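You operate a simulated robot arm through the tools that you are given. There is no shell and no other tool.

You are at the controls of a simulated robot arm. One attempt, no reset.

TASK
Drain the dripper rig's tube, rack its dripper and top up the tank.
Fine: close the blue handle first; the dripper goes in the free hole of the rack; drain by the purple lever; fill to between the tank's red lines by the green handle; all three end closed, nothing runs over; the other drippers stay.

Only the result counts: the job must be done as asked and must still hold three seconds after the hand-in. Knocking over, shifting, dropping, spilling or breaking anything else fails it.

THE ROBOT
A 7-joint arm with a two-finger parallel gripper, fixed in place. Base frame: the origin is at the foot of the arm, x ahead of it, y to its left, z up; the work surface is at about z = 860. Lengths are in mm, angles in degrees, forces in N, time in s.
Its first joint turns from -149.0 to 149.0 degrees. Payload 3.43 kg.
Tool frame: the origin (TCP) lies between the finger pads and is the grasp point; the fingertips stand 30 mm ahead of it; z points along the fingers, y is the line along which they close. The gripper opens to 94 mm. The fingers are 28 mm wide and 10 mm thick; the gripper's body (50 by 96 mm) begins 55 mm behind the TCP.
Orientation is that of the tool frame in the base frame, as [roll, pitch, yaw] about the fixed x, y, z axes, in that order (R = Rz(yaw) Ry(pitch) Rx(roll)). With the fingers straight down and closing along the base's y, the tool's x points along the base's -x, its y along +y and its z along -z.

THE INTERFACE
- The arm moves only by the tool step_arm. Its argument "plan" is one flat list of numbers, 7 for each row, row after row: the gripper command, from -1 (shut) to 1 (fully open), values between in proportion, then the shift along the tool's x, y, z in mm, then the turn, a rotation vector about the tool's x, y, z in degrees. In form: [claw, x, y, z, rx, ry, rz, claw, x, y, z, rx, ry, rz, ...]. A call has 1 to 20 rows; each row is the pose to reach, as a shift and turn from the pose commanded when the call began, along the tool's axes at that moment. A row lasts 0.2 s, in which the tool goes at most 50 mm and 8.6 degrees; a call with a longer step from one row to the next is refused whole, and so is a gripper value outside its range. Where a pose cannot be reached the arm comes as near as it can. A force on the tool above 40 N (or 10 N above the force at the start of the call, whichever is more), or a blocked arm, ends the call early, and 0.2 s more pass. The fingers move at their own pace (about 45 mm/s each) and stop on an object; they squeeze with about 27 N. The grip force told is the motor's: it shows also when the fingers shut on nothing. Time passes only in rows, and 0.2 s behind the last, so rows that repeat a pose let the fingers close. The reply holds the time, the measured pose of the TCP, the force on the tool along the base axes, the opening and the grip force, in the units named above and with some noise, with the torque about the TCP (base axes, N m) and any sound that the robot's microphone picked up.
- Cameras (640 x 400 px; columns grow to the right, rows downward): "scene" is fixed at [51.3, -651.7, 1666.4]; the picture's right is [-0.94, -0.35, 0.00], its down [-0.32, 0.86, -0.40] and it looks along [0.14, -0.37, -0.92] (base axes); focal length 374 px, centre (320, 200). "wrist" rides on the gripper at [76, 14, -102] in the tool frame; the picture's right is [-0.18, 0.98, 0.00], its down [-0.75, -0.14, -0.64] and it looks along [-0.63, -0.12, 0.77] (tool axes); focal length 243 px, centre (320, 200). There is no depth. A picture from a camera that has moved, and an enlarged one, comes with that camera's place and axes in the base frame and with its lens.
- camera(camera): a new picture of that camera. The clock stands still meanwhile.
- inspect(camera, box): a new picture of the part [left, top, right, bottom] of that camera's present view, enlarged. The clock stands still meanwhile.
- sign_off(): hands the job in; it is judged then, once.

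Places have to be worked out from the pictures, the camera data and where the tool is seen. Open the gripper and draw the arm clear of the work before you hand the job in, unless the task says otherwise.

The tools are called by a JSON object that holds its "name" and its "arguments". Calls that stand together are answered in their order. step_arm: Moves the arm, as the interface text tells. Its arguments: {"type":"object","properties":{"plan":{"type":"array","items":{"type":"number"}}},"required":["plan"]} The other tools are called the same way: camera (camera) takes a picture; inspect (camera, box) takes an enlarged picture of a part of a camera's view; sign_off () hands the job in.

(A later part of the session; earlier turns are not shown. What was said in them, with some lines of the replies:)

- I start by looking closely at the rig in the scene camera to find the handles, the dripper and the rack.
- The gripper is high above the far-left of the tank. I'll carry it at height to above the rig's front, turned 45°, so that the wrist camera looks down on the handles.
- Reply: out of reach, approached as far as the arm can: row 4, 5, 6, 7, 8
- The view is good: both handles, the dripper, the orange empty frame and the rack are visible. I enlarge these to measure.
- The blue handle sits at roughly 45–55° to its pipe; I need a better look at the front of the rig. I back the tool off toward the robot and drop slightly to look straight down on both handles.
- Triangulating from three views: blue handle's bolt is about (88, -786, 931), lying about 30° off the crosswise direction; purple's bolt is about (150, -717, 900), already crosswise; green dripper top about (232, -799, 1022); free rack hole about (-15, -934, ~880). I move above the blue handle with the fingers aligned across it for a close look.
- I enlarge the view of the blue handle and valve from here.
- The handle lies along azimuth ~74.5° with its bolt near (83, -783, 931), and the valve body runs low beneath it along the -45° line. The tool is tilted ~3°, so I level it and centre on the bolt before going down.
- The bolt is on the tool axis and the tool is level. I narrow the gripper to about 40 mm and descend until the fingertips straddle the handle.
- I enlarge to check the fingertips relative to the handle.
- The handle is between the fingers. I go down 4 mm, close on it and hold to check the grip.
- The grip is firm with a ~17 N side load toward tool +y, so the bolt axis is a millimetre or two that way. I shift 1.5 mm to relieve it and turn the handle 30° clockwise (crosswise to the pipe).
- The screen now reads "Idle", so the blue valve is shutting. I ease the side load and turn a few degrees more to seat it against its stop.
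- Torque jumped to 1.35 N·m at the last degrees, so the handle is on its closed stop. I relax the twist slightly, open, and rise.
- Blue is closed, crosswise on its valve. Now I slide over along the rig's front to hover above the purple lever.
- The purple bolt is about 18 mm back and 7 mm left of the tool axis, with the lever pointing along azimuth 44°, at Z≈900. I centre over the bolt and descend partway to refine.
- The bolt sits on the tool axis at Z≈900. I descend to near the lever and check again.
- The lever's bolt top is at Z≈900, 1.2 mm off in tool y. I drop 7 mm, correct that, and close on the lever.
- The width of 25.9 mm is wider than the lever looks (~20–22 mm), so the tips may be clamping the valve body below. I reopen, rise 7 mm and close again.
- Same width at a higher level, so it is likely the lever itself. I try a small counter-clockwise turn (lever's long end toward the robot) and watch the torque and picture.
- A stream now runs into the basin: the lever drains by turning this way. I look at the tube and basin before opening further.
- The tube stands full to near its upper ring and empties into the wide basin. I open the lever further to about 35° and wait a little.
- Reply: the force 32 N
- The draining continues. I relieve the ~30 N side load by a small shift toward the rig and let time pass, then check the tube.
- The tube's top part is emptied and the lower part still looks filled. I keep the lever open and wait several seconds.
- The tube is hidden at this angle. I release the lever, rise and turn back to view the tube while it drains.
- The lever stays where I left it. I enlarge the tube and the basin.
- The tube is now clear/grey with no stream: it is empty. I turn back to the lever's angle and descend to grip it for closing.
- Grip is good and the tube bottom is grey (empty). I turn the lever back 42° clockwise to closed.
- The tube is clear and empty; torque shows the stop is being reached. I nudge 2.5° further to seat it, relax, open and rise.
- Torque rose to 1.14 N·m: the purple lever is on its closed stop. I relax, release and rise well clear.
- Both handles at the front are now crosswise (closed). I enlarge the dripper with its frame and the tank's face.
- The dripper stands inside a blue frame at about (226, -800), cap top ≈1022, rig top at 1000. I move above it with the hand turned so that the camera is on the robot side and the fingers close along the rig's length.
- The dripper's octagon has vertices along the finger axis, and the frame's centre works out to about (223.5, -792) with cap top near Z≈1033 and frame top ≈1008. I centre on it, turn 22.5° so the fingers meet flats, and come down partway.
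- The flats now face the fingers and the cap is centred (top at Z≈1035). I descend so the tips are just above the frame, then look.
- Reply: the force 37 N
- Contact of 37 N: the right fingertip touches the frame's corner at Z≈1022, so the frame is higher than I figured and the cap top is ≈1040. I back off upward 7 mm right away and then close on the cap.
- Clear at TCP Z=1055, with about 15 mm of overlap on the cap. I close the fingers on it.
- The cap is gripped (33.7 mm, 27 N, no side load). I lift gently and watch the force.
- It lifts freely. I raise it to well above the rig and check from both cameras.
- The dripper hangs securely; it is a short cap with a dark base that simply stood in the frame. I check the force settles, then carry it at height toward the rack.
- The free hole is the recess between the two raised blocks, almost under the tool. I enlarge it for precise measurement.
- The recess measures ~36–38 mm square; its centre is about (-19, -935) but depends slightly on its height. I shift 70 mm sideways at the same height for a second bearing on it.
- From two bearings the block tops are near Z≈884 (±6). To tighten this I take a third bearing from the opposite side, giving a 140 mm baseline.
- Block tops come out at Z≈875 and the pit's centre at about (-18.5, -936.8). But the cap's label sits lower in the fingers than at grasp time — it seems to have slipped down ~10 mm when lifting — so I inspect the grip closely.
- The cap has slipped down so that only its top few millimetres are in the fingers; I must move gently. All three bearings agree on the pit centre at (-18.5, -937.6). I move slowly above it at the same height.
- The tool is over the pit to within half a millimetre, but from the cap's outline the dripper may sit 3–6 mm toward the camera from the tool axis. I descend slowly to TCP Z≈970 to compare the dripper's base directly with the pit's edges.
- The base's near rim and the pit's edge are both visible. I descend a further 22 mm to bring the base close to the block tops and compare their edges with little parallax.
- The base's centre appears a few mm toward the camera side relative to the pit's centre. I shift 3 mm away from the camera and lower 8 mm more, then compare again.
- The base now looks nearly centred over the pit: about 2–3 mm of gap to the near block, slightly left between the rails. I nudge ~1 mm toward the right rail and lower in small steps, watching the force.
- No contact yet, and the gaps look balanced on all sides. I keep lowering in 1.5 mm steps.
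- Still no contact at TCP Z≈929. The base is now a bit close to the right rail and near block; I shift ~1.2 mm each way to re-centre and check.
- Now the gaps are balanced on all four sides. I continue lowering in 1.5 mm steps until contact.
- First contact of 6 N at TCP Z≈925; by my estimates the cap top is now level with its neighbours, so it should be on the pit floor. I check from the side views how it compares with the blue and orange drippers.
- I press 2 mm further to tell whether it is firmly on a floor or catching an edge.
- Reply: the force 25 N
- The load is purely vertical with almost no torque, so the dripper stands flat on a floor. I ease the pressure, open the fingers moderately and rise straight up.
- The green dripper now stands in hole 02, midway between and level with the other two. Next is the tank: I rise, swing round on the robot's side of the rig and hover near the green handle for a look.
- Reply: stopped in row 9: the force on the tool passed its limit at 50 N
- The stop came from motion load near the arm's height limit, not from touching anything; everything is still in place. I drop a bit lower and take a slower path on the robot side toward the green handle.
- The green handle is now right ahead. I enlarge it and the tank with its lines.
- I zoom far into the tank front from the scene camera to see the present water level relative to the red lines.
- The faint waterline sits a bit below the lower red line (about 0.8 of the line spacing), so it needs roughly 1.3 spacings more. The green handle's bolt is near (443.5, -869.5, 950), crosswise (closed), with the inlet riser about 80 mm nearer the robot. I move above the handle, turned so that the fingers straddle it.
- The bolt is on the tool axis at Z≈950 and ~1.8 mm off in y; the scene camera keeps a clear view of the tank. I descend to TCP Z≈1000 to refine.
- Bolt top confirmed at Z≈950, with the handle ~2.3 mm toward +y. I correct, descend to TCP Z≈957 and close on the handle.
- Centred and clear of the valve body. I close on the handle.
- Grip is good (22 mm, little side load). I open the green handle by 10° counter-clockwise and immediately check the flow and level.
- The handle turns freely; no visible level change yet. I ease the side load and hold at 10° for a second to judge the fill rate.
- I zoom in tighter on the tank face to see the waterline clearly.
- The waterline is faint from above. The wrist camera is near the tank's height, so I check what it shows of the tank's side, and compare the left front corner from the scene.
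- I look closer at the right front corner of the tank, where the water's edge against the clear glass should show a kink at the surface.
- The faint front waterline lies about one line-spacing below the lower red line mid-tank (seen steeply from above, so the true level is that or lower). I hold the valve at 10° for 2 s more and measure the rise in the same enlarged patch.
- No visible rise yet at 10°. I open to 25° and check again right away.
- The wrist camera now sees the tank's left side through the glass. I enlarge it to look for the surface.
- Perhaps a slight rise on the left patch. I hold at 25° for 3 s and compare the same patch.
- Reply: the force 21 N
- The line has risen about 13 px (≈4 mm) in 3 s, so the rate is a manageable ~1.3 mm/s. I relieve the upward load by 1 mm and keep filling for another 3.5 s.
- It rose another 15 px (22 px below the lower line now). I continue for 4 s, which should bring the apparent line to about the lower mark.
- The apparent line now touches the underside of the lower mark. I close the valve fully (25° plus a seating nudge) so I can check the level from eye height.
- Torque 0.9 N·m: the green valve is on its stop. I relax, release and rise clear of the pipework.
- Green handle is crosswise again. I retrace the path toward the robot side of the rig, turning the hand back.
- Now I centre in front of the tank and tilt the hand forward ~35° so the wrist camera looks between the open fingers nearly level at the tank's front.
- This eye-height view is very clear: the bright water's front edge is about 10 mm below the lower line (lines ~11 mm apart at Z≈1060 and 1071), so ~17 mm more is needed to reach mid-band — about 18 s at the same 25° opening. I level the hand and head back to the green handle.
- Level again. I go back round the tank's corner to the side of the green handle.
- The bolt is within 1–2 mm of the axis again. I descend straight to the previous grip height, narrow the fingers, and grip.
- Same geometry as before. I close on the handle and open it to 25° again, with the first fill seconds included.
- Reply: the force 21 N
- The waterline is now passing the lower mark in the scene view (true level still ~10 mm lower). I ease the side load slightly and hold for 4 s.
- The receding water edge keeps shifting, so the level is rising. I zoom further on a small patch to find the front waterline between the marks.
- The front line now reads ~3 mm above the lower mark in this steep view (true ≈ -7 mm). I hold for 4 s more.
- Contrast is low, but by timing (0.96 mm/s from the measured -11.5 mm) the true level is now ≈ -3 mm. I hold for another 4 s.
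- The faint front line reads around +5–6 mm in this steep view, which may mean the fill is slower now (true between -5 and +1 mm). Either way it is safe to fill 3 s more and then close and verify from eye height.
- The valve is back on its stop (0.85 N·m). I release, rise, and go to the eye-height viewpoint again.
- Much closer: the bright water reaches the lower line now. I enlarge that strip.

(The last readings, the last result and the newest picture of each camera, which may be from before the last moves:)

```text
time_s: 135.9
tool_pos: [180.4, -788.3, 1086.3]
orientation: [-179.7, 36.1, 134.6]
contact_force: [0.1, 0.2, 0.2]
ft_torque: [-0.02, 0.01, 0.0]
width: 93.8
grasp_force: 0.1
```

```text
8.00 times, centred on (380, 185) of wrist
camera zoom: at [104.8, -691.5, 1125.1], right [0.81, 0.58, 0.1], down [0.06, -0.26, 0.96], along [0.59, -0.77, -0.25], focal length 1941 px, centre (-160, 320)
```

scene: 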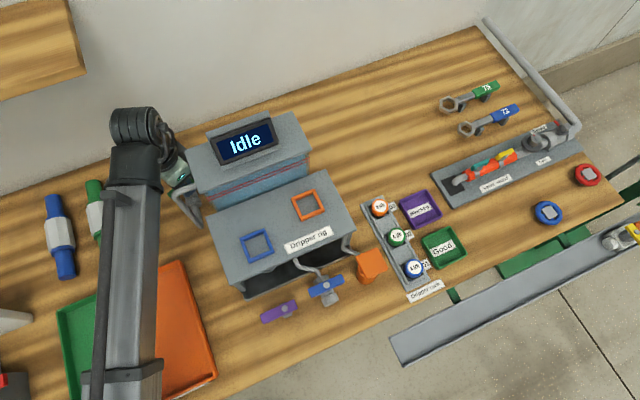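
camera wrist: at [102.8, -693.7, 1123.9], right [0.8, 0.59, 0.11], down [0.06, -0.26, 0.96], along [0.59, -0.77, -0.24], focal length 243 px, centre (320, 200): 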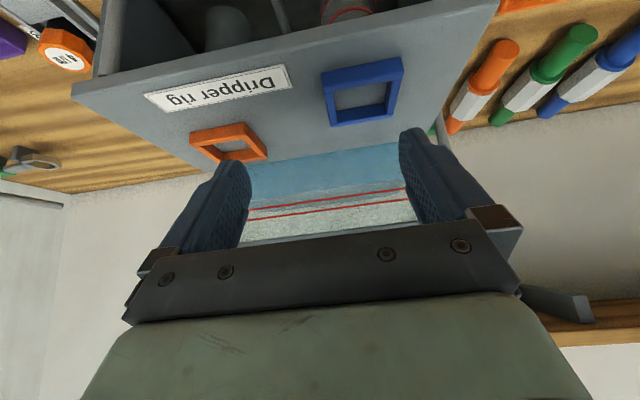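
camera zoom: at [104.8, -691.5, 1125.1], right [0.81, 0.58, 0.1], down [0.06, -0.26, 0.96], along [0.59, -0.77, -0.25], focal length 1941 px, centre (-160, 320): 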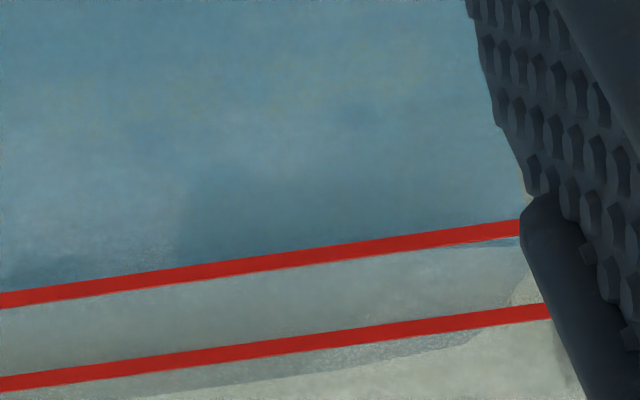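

The front waterline is now right at the lower red line (true level about 1–2 mm below it), so the second fill ran at ~0.6 mm/s. About 6–7 mm more is wanted: a further ~10 s at 25°. I go back to the handle the same way.

{"name": "step_arm", "arguments": {"plan": [1, 0, 0, 0, 0, 6, 0, 0.5, 0, 0, 0, 0, 13, 0, 0.2, 0, 0, 0, 0, 20, 0, 0, 0, 0, 0, 0, 27, 0, 0, 0, 0, 0, 0, 33, 0, 0, 0, 0, 0, 0, 36.1, 0, 0, 0, 0, 0, 0, 36.1, 0]}}

{"name": "step_arm", "arguments": {"plan": [0, 0, 25, -8, 0, 0, 0, 0, 0, 50, -17, 0, 0, 0, 0, 0, 75, -25, 0, 0, 0, 0, 0, 98, -33, 0, 0, 0, 0, -20, 109, -36, 0, 0, 0, 0, -45, 118, -38, 0, 0, 0, 0, -70, 127, -38, 0, 0, 0, 0, -95, 135, -38, 0, 0, 0, 0, -120, 144, -38, 0, 0, 0, 0, -145, 153, -38, 0, 0, 0, 0, -148, 154, -38, 0, 0, 0]}}

{"name": "step_arm", "arguments": {"plan": [0.0, -4, -1, 0, 0, 0, 7.5, 0.0, -12, -3, 0, 0, 0, 15, 0.0, -20, -5, 0, 0, 0, 22.5, 0.0, -28, -7, 0, 0, 0, 30, 0.0, -36, -9, 0, 0, 0, 37.5, 0.0, -44, -11, 0, 0, 0, 45, 0.0, -53, -13, 0, 0, 0, 52.5, 0.0, -62, -15, 0, 0, 0, 60, 0.0, -71, -17, 0, 0, 0, 67.5, 0.0, -80, -19, 5, 0, 0, 75, 0.0, -88, -21, 15, 0, 0, 82.5, 0.0, -95, -22, 25, 0, 0, 90, 0.0, -95, -22, 25, 0, 0, 90]}}

{"name": "inspect", "arguments": {"camera": "wrist", "box": [220, 0, 440, 180]}}

```text
time_s: 137.5
tool_pos: [179.3, -788.1, 1086.9]
orientation: [-179.9, -0.2, 134.3]
contact_force: [0.1, -0.3, 0.4]
ft_torque: [0.03, -0.04, 0.0]
width: 46.8
grasp_force: 0.1
```

```text
time_s: 139.9
tool_pos: [394.6, -786.1, 1122.9]
orientation: [-179.9, -0.1, 134.3]
contact_force: [-0.5, -0.5, -0.7]
ft_torque: [-0.02, 0.0, 0.04]
width: 46.7
grasp_force: 0.0
```

```text
time_s: 142.7
tool_pos: [444.0, -870.9, 1097.5]
orientation: [-179.9, 0.2, 44.2]
contact_force: [-0.3, 0.4, -0.4]
ft_torque: [0.02, -0.02, 0.06]
width: 47.1
grasp_force: 0.1
```

```text
2.22 times, centred on (330, 90) of wrist
camera zoom: at [508.3, -827.9, 1200.6], right [0.55, -0.83, 0.0], down [-0.64, -0.42, 0.65], along [-0.54, -0.36, -0.76], focal length 539 px, centre (298, 444)
```

zoom: 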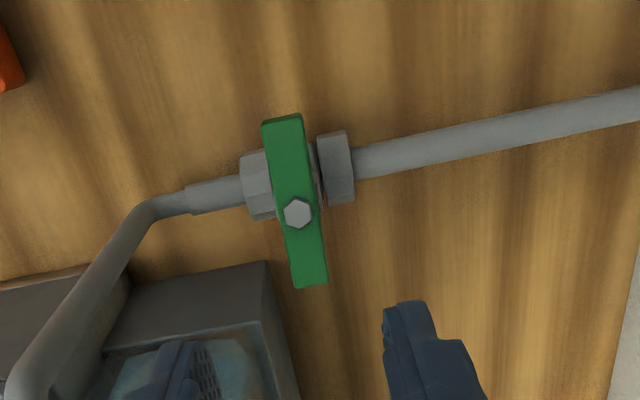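

Well aligned again. I descend to the handle with a small correction.

{"name": "step_arm", "arguments": {"plan": [-0.15, 1, 0, 20, 0, 0, -0.4, -0.15, 1.9, 0, 45, 0, 0, -0.8, -0.15, 1.9, 0, 70, 0, 0, -0.8, -0.15, 1.9, 0, 95, 0, 0, -0.8, -0.15, 1.9, 0, 115, 0, 0, -0.8, -0.15, 1.9, 0, 130, 0, 0, -0.8, -0.15, 1.9, 0, 139, 0, 0, -0.8, -0.15, 1.9, 0, 140, 0, 0, -0.8]}}

{"name": "inspect", "arguments": {"camera": "wrist", "box": [220, 70, 420, 260]}}

```text
time_s: 144.5
tool_pos: [444.7, -869.3, 958.5]
orientation: [-180.0, 0.2, 45.2]
contact_force: [-0.2, 0.1, 0.4]
ft_torque: [0.02, -0.01, 0.02]
width: 40.0
grasp_force: 0.1
```

```text
2.11 times, centred on (320, 165) of wrist
camera zoom: at [509.3, -825.6, 1061.4], right [0.57, -0.82, 0.0], down [-0.63, -0.43, 0.65], along [-0.53, -0.36, -0.76], focal length 511 px, centre (320, 274)
```

zoom: 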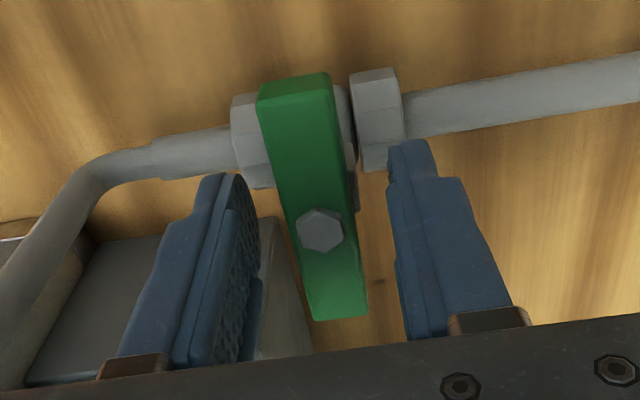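

Now I grip, open to 25° and begin the timed fill.

{"name": "step_arm", "arguments": {"plan": [-0.5, 0, 0, 0, 0, 0, 0, -1, 0, 0, 0, 0, 0, 0, -1, 0, 0, 0, 0, 0, 0, -1, 0, 0, 0, 0, 0, 0, -1, 0, 0, 0, 0, 0, -6, -1, 0, -0.3, 0, 0, 0, -12, -1, 0, -0.4, 0, 0, 0, -18, -1, 0, -0.4, 0, 0, 0, -25, -1, 0, -0.4, 0, 0, 0, -25, -1, 0, -0.4, 0, 0, 0, -25, -1, 0, -0.4, 0, 0, 0, -25, -1, 0, -0.4, 0, 0, 0, -25, -1, 0, -0.4, 0, 0, 0, -25, -1, 0, -0.4, 0, 0, 0, -25, -1, 0, -0.4, 0, 0, 0, -25, -1, 0, -0.4, 0, 0, 0, -25, -1, 0, -0.4, 0, 0, 0, -25, -1, 0, -0.4, 0, 0, 0, -25, -1, 0, -0.4, 0, 0, 0, -25]}}

{"name": "step_arm", "arguments": {"plan": [-1, 0, 0, 0, 0, 0, 0, -1, 0, 0, 0, 0, 0, 0, -1, 0, 0, 0, 0, 0, 0, -1, 0, 0, 0, 0, 0, 0, -1, 0, 0, 0, 0, 0, 0, -1, 0, 0, 0, 0, 0, 0, -1, 0, 0, 0, 0, 0, 0, -1, 0, 0, 0, 0, 0, 0, -1, 0, 0, 0, 0, 0, 0, -1, 0, 0, 0, 0, 0, 0, -1, 0, 0, 0, 0, 0, 0, -1, 0, 0, 0, 0, 0, 0, -1, 0, 0, 0, 0, 0, 0, -1, 0, 0, 0, 0, 0, 0, -1, 0, 0, 0, 0, 0, 0]}}

{"name": "inspect", "arguments": {"camera": "scene", "box": [280, 152, 304, 168]}}

{"name": "inspect", "arguments": {"camera": "scene", "box": [212, 180, 236, 204]}}

```text
time_s: 148.5
tool_pos: [445.2, -870.2, 958.1]
orientation: [-179.9, 0.2, 70.0]
contact_force: [14.3, -16.0, 12.2]
ft_torque: [0.36, -0.72, -0.01]
width: 21.9
grasp_force: 45.2
```

```text
time_s: 151.7
tool_pos: [444.9, -868.6, 958.4]
orientation: [180.0, 0.4, 70.2]
contact_force: [18.8, -15.9, 16.3]
ft_torque: [-0.2, -0.57, 0.02]
width: 22.0
grasp_force: 45.5
```

```text
16.00 times, centred on (292, 160) of scene
camera zoom: at [51.3, -651.7, 1666.4], right [-0.94, -0.35, 0.0], down [-0.32, 0.86, -0.4], along [0.14, -0.37, -0.92], focal length 5978 px, centre (768, 840)
```

zoom: 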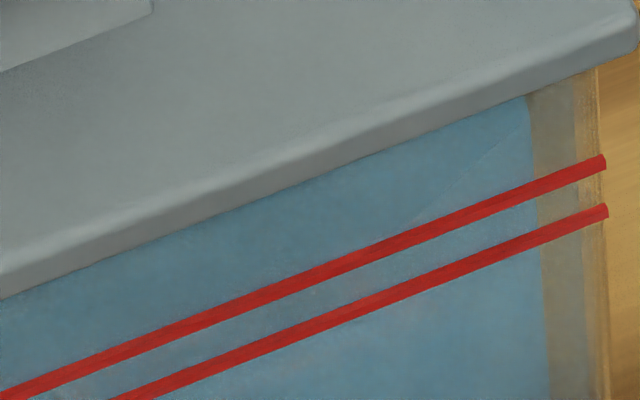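

```text
16.00 times, centred on (224, 192) of scene
camera zoom: at [51.3, -651.7, 1666.4], right [-0.94, -0.35, 0.0], down [-0.32, 0.86, -0.4], along [0.14, -0.37, -0.92], focal length 5978 px, centre (1856, 328)
```

zoom: 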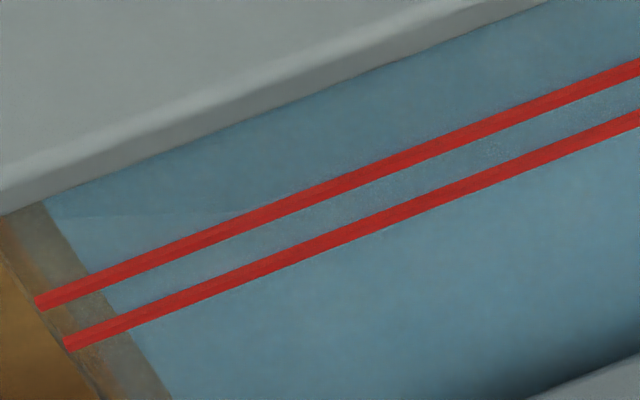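

The front line now hides behind the upper mark in this steep view, so the true level is just above the lower line (≈ +1 to +2 mm). I fill 4.6 s more, easing the load, then close.

{"name": "step_arm", "arguments": {"plan": [-1, 0, 0.6, -0.8, 0, 0, 0, -1, 0, 0.6, -0.8, 0, 0, 0, -1, 0, 0.6, -0.8, 0, 0, 0, -1, 0, 0.6, -0.8, 0, 0, 0, -1, 0, 0.6, -0.8, 0, 0, 0, -1, 0, 0.6, -0.8, 0, 0, 0, -1, 0, 0.6, -0.8, 0, 0, 0, -1, 0, 0.6, -0.8, 0, 0, 0, -1, 0, 0.6, -0.8, 0, 0, 0, -1, 0, 0.6, -0.8, 0, 0, 0, -1, 0, 0.6, -0.8, 0, 0, 0, -1, 0, 0.6, -0.8, 0, 0, 0, -1, 0, 0.6, -0.8, 0, 0, 0, -1, 0, 0.6, -0.8, 0, 0, 0, -1, 0, 0.6, -0.8, 0, 0, 0, -1, 0, 0.6, -0.8, 0, 0, 0, -1, 0, 0.6, -0.8, 0, 0, 0, -1, 0, 0.6, -0.8, 0, 0, 0, -1, 0, 0.6, -0.8, 0, 0, 0, -1, 0, 0.6, -0.8, 0, 0, 0]}}

{"name": "step_arm", "arguments": {"plan": [-1, 0, 0, 0, 0, 0, 0, -1, 0, 0, 0, 0, 0, 6.5, -1, 0, 0, 0, 0, 0, 13, -1, 0, 0, 0, 0, 0, 19.5, -1, 0, 0, 0, 0, 0, 25, -1, 0, 0, 0, 0, 0, 27.5, -1, 0, 0, 0, 0, 0, 27.5]}}

{"name": "inspect", "arguments": {"camera": "wrist", "box": [220, 70, 420, 260]}}

{"name": "inspect", "arguments": {"camera": "scene", "box": [212, 180, 236, 204]}}

```text
time_s: 155.9
tool_pos: [445.3, -869.7, 957.6]
orientation: [-179.8, 0.1, 70.1]
contact_force: [8.1, -8.5, -8.4]
ft_torque: [-0.55, -0.16, 0.03]
width: 22.0
grasp_force: 44.7
```

```text
time_s: 157.5
tool_pos: [446.8, -869.1, 958.7]
orientation: [-179.9, 0.3, 42.6]
contact_force: [6.2, -6.0, -21.7]
ft_torque: [-0.23, -0.12, 0.91]
width: 21.7
grasp_force: 45.0
```

```text
2.11 times, centred on (320, 165) of wrist
camera zoom: at [511.5, -828.6, 1061.6], right [0.53, -0.85, 0.0], down [-0.65, -0.41, 0.65], along [-0.55, -0.34, -0.76], focal length 511 px, centre (320, 274)
```

zoom: 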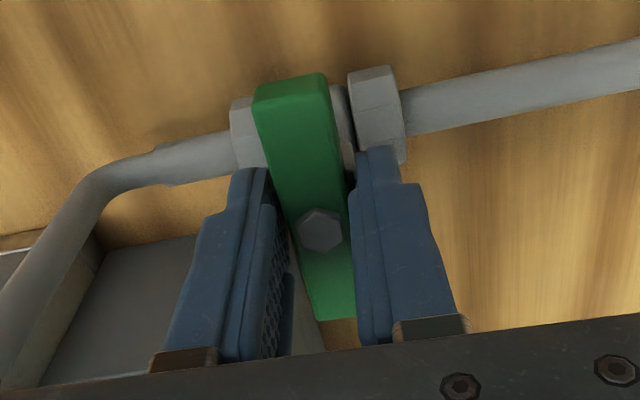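

```text
16.00 times, centred on (224, 192) of scene
camera zoom: at [51.3, -651.7, 1666.4], right [-0.94, -0.35, 0.0], down [-0.32, 0.86, -0.4], along [0.14, -0.37, -0.92], focal length 5978 px, centre (1856, 328)
```

zoom: 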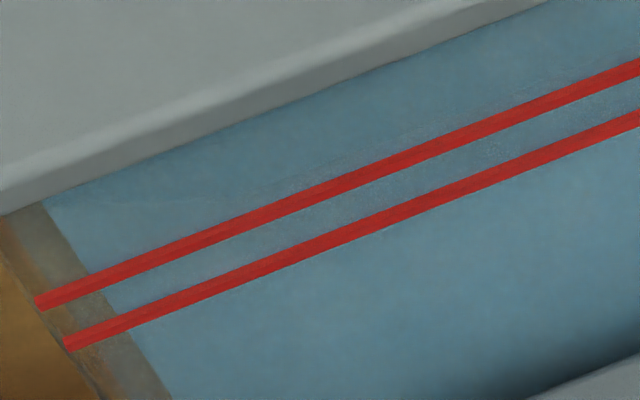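

The green handle is on its stop again (0.91 N·m). I release, retreat and check the level from the eye-height viewpoint.

{"name": "step_arm", "arguments": {"plan": [-1, 0, 0, 0, 0, 0, -2, -0.15, 0, 0, 0, 0, 0, -2, -0.15, 0, 0, 0, 0, 0, -2, -0.15, 0, 0, -3, 0, 0, -2, -0.15, 0, 0, -25, 0, 0, -2, -0.15, 0, 0, -55, 0, 0, -2, -0.15, 0, 0, -90, 0, 0, -2, -0.15, 0, 0, -125, 0, 0, -2, -0.15, 0, 0, -150, 0, 0, -2, -0.15, 0, 0, -150, 0, 0, -2]}}

{"name": "inspect", "arguments": {"camera": "wrist", "box": [220, 0, 440, 180]}}

{"name": "step_arm", "arguments": {"plan": [0.0, 0, -6, -6, 0, 0, -7.5, 0.0, 2, -14, -12, 0, 0, -15, 0.0, 3, -22, -12, 0, 0, -22.5, 0.0, 5, -30, -12, 0, 0, -30, 0.0, 7, -38, -12, 0, 0, -37.5, 0.0, 9, -46, -12, 0, 0, -45, 0.0, 11, -55, -12, 0, 0, -52.5, 0.0, 13, -64, -12, 0, 0, -60, 0.0, 15, -73, -12, 0, 0, -67.5, 0.0, 17, -82, -12, 0, 0, -75, 0.0, 18, -90, -12, 0, 0, -82.5, 0.0, 17, -100, -12, 0, 0, -90, 0.0, 9, -123, -12, 0, 0, -90, 0.0, 0, -147, -12, 0, 0, -90, 0.0, -9, -171, -12, 0, 0, -90, 0.0, -18, -196, -12, 0, 0, -90, 0.0, -27, -222, -12, 0, 0, -90, 0.0, -34, -244, -12, 0, 0, -90, 0.0, -34, -244, -12, 0, 0, -90]}}

{"name": "step_arm", "arguments": {"plan": [1, 0, -20, 6, 0, 0, 0, 1, 0, -42, 14, 0, 0, 0, 1, 0, -64, 22, 0, 0, 0, 1, 0, -85, 28, 0, 0, 0, 1, 0, -100, 33, 0, -5, 0, 1, 0, -100, 33, 0, -12, 0, 1, 0, -100, 33, 0, -19, 0, 1, 0, -100, 33, 0, -26, 0, 1, 0, -100, 33, 0, -32, 0, 1, 0, -100, 33, 0, -36, 0, 1, 0, -100, 33, 0, -36, 0]}}

{"name": "inspect", "arguments": {"camera": "wrist", "box": [220, 80, 440, 240]}}

{"name": "inspect", "arguments": {"camera": "wrist", "box": [260, 170, 340, 220]}}

{"name": "inspect", "arguments": {"camera": "wrist", "box": [340, 160, 420, 210]}}

```text
time_s: 159.7
tool_pos: [444.5, -870.5, 1109.5]
orientation: [-179.9, 0.3, 44.6]
contact_force: [1.4, 0.2, 0.3]
ft_torque: [0.01, 0.01, -0.01]
width: 39.9
grasp_force: 0.0
```

```text
2.22 times, centred on (330, 90) of wrist
camera zoom: at [509.1, -826.3, 1212.2], right [0.56, -0.83, 0.0], down [-0.63, -0.43, 0.65], along [-0.54, -0.36, -0.76], focal length 539 px, centre (298, 444)
```

zoom: 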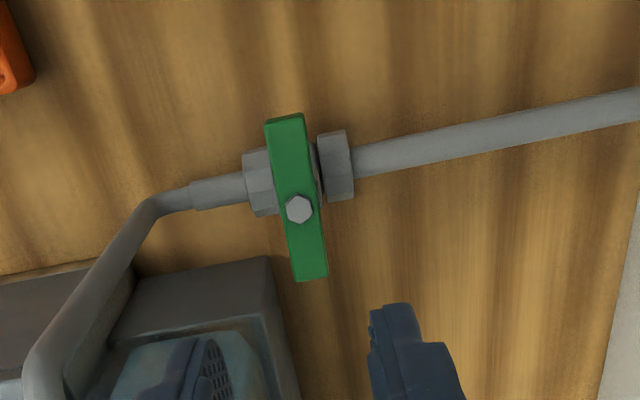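

```text
time_s: 163.7
tool_pos: [248.5, -718.6, 1121.3]
orientation: [-179.8, -0.1, 134.6]
contact_force: [0.2, -0.5, -0.2]
ft_torque: [0.0, 0.04, 0.01]
width: 47.0
grasp_force: 0.1
```

```text
time_s: 166.1
tool_pos: [177.7, -788.9, 1089.2]
orientation: [-179.7, 36.1, 134.9]
contact_force: [-0.1, -0.4, -0.2]
ft_torque: [0.0, 0.04, -0.03]
width: 93.8
grasp_force: 0.0
```

```text
2.50 times, centred on (330, 160) of wrist
camera zoom: at [102.7, -692.4, 1128.2], right [0.8, 0.58, 0.1], down [0.07, -0.26, 0.96], along [0.59, -0.77, -0.25], focal length 606 px, centre (295, 300)
```

zoom: 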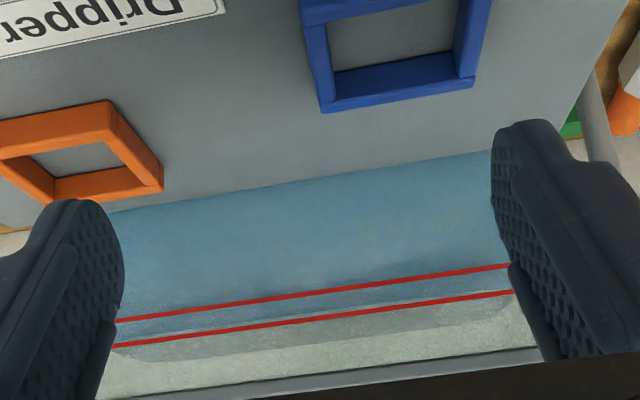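

```text
8.00 times, centred on (300, 195) of wrist
camera zoom: at [102.7, -692.4, 1128.2], right [0.8, 0.58, 0.1], down [0.07, -0.26, 0.96], along [0.59, -0.77, -0.25], focal length 1941 px, centre (480, 240)
```

zoom: 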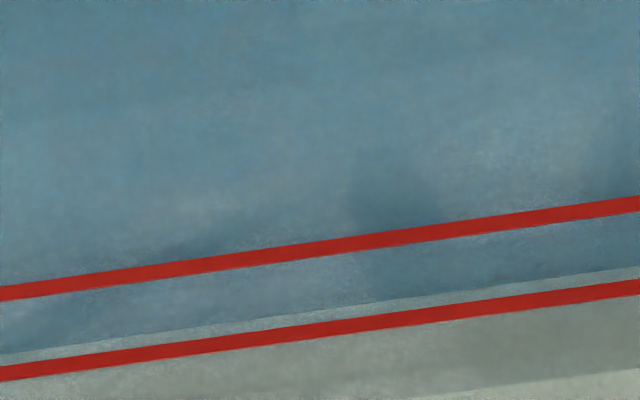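

```text
8.00 times, centred on (380, 185) of wrist
camera zoom: at [102.7, -692.4, 1128.2], right [0.8, 0.58, 0.1], down [0.07, -0.26, 0.96], along [0.59, -0.77, -0.25], focal length 1941 px, centre (-160, 320)
```

zoom: 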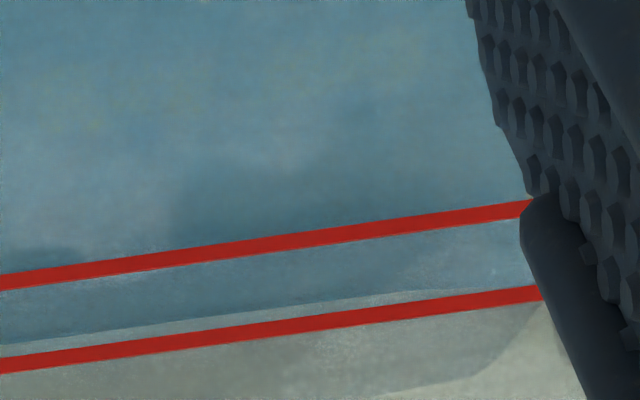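

The waterline now stands clearly between the two red lines (about 0.65–0.75 of the way up the band). I level the hand, back off toward the robot, and check all handles, the tube and the rack.

{"name": "step_arm", "arguments": {"plan": [1, 0, 0, 0, 0, 6, 0, 1, 0, 0, 0, 0, 13, 0, 1, 0, 0, 0, 0, 20, 0, 1, 0, 0, 0, 0, 27, 0, 1, 0, 0, 0, 0, 33, 0, 1, 0, 0, 0, 0, 36.1, 0, 1, 0, 0, 0, 0, 36.1, 0]}}

{"name": "step_arm", "arguments": {"plan": [1, 10, 0, -12, 0, 0, 0, 1, 30, 0, -30, 0, 0, 0, 1, 55, 0, -45, 0, 0, 0, 1, 80, 0, -55, 0, 0, 0, 1, 105, 0, -60, 0, 0, 0, 1, 125, 0, -60, 0, 0, 0, 1, 125, 0, -60, 0, 0, 0]}}

{"name": "camera", "arguments": {"camera": "wrist"}}

{"name": "camera", "arguments": {"camera": "scene"}}

```text
time_s: 167.7
tool_pos: [178.0, -789.6, 1088.4]
orientation: [-179.8, -0.3, 134.6]
contact_force: [0.1, 0.2, -0.2]
ft_torque: [-0.01, -0.02, 0.02]
width: 94.3
grasp_force: 0.1
```

```text
time_s: 169.3
tool_pos: [91.5, -704.6, 1139.7]
orientation: [-179.3, 0.3, 134.6]
contact_force: [0.9, -0.2, 0.0]
ft_torque: [0.02, -0.01, 0.01]
width: 94.1
grasp_force: 0.0
out of reach, approached as far as the arm can: row 5, 6, 7
```

```text
taken
camera wrist: at [47.5, -640.1, 1243.1], right [0.83, 0.56, -0.01], down [0.43, -0.63, 0.65], along [0.36, -0.54, -0.76], focal length 243 px, centre (320, 200)
```

wrist: 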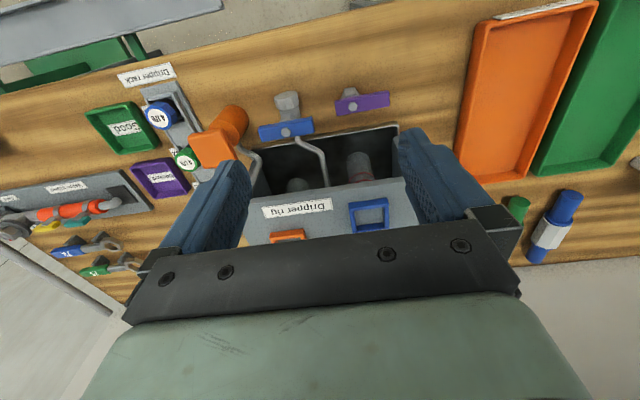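

```text
taken
```

scene: 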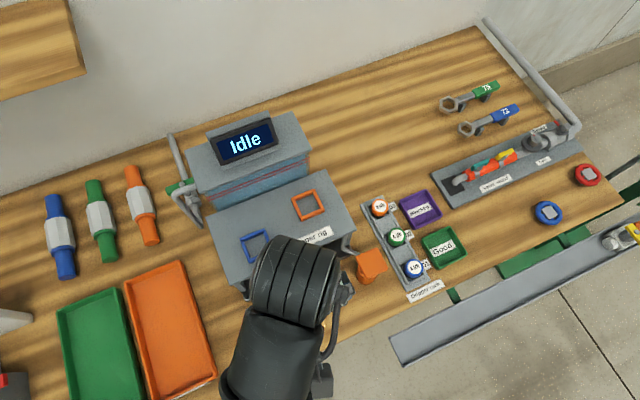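

I enlarge the front of the rig (handles and tube) and the rack for a final check.

{"name": "inspect", "arguments": {"camera": "wrist", "box": [230, 70, 430, 210]}}

{"name": "inspect", "arguments": {"camera": "scene", "box": [340, 180, 460, 300]}}

{"name": "inspect", "arguments": {"camera": "scene", "box": [150, 100, 320, 230]}}

```text
2.86 times, centred on (330, 140) of wrist
camera zoom: at [47.5, -640.1, 1243.1], right [0.83, 0.56, -0.01], down [0.43, -0.63, 0.65], along [0.36, -0.54, -0.76], focal length 693 px, centre (291, 371)
```

zoom: 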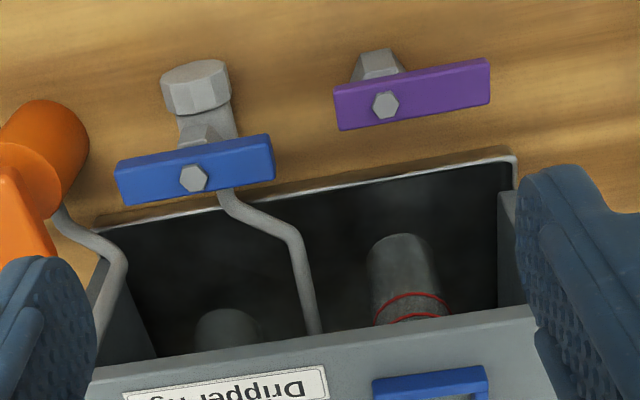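

```text
3.33 times, centred on (400, 240) of scene
camera zoom: at [51.3, -651.7, 1666.4], right [-0.94, -0.35, 0.0], down [-0.32, 0.86, -0.4], along [0.14, -0.37, -0.92], focal length 1245 px, centre (53, 67)
```

zoom: 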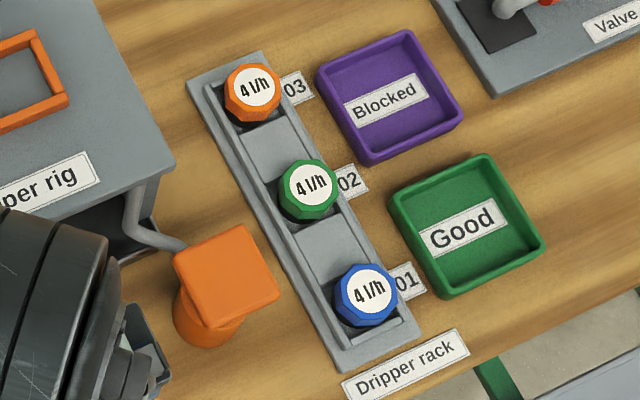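

```text
3.08 times, centred on (235, 165) of scene
camera zoom: at [51.3, -651.7, 1666.4], right [-0.94, -0.35, 0.0], down [-0.32, 0.86, -0.4], along [0.14, -0.37, -0.92], focal length 1150 px, centre (582, 308)
```

zoom: 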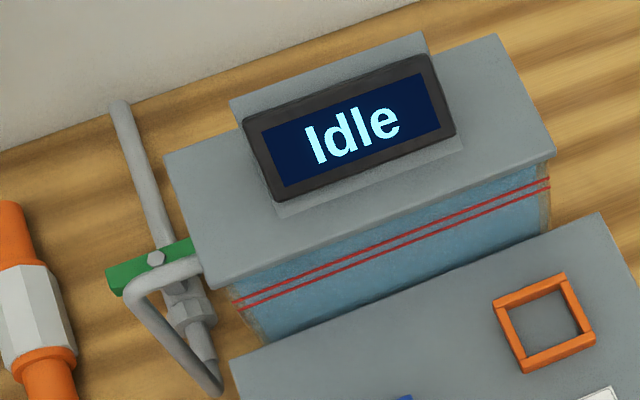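

Everything reads as required: blue, purple and green handles closed on their stops, the tube empty, the green dripper in hole 02 between the untouched others, and the water between the red lines. The gripper is open and the arm is clear, so I hand the job in.

{"name": "sign_off", "arguments": {}}

```text
The job is handed in.
```

The job is handed in. My last pictures and readings showed it finished as asked, but no result came back from the judging.

- **Blue handle:** closed first, and its screen changed from "Running" to "Idle". It is on its closed stop.
- **Tube:** drained with the purple lever until it looked empty, and the lever is back on its closed stop.
- **Dripper:** the green dripper stands in the free middle hole (02) of the rack. It looks level with the blue and orange ones, which did not move. It slipped about 10 mm in the fingers when I lifted it out, but it did not drop.
- **Tank:** filled in three rounds with the green handle, which is closed again. The waterline sits between the two red lines, roughly two thirds to three quarters of the way up. It ended a little above the middle.

I saw no spill or overflow, and nothing else was knocked or shifted. A fingertip pressed the top of the dripper's blue frame once at about 37 N on the way down. I backed off, and the frame looked unmoved afterwards.
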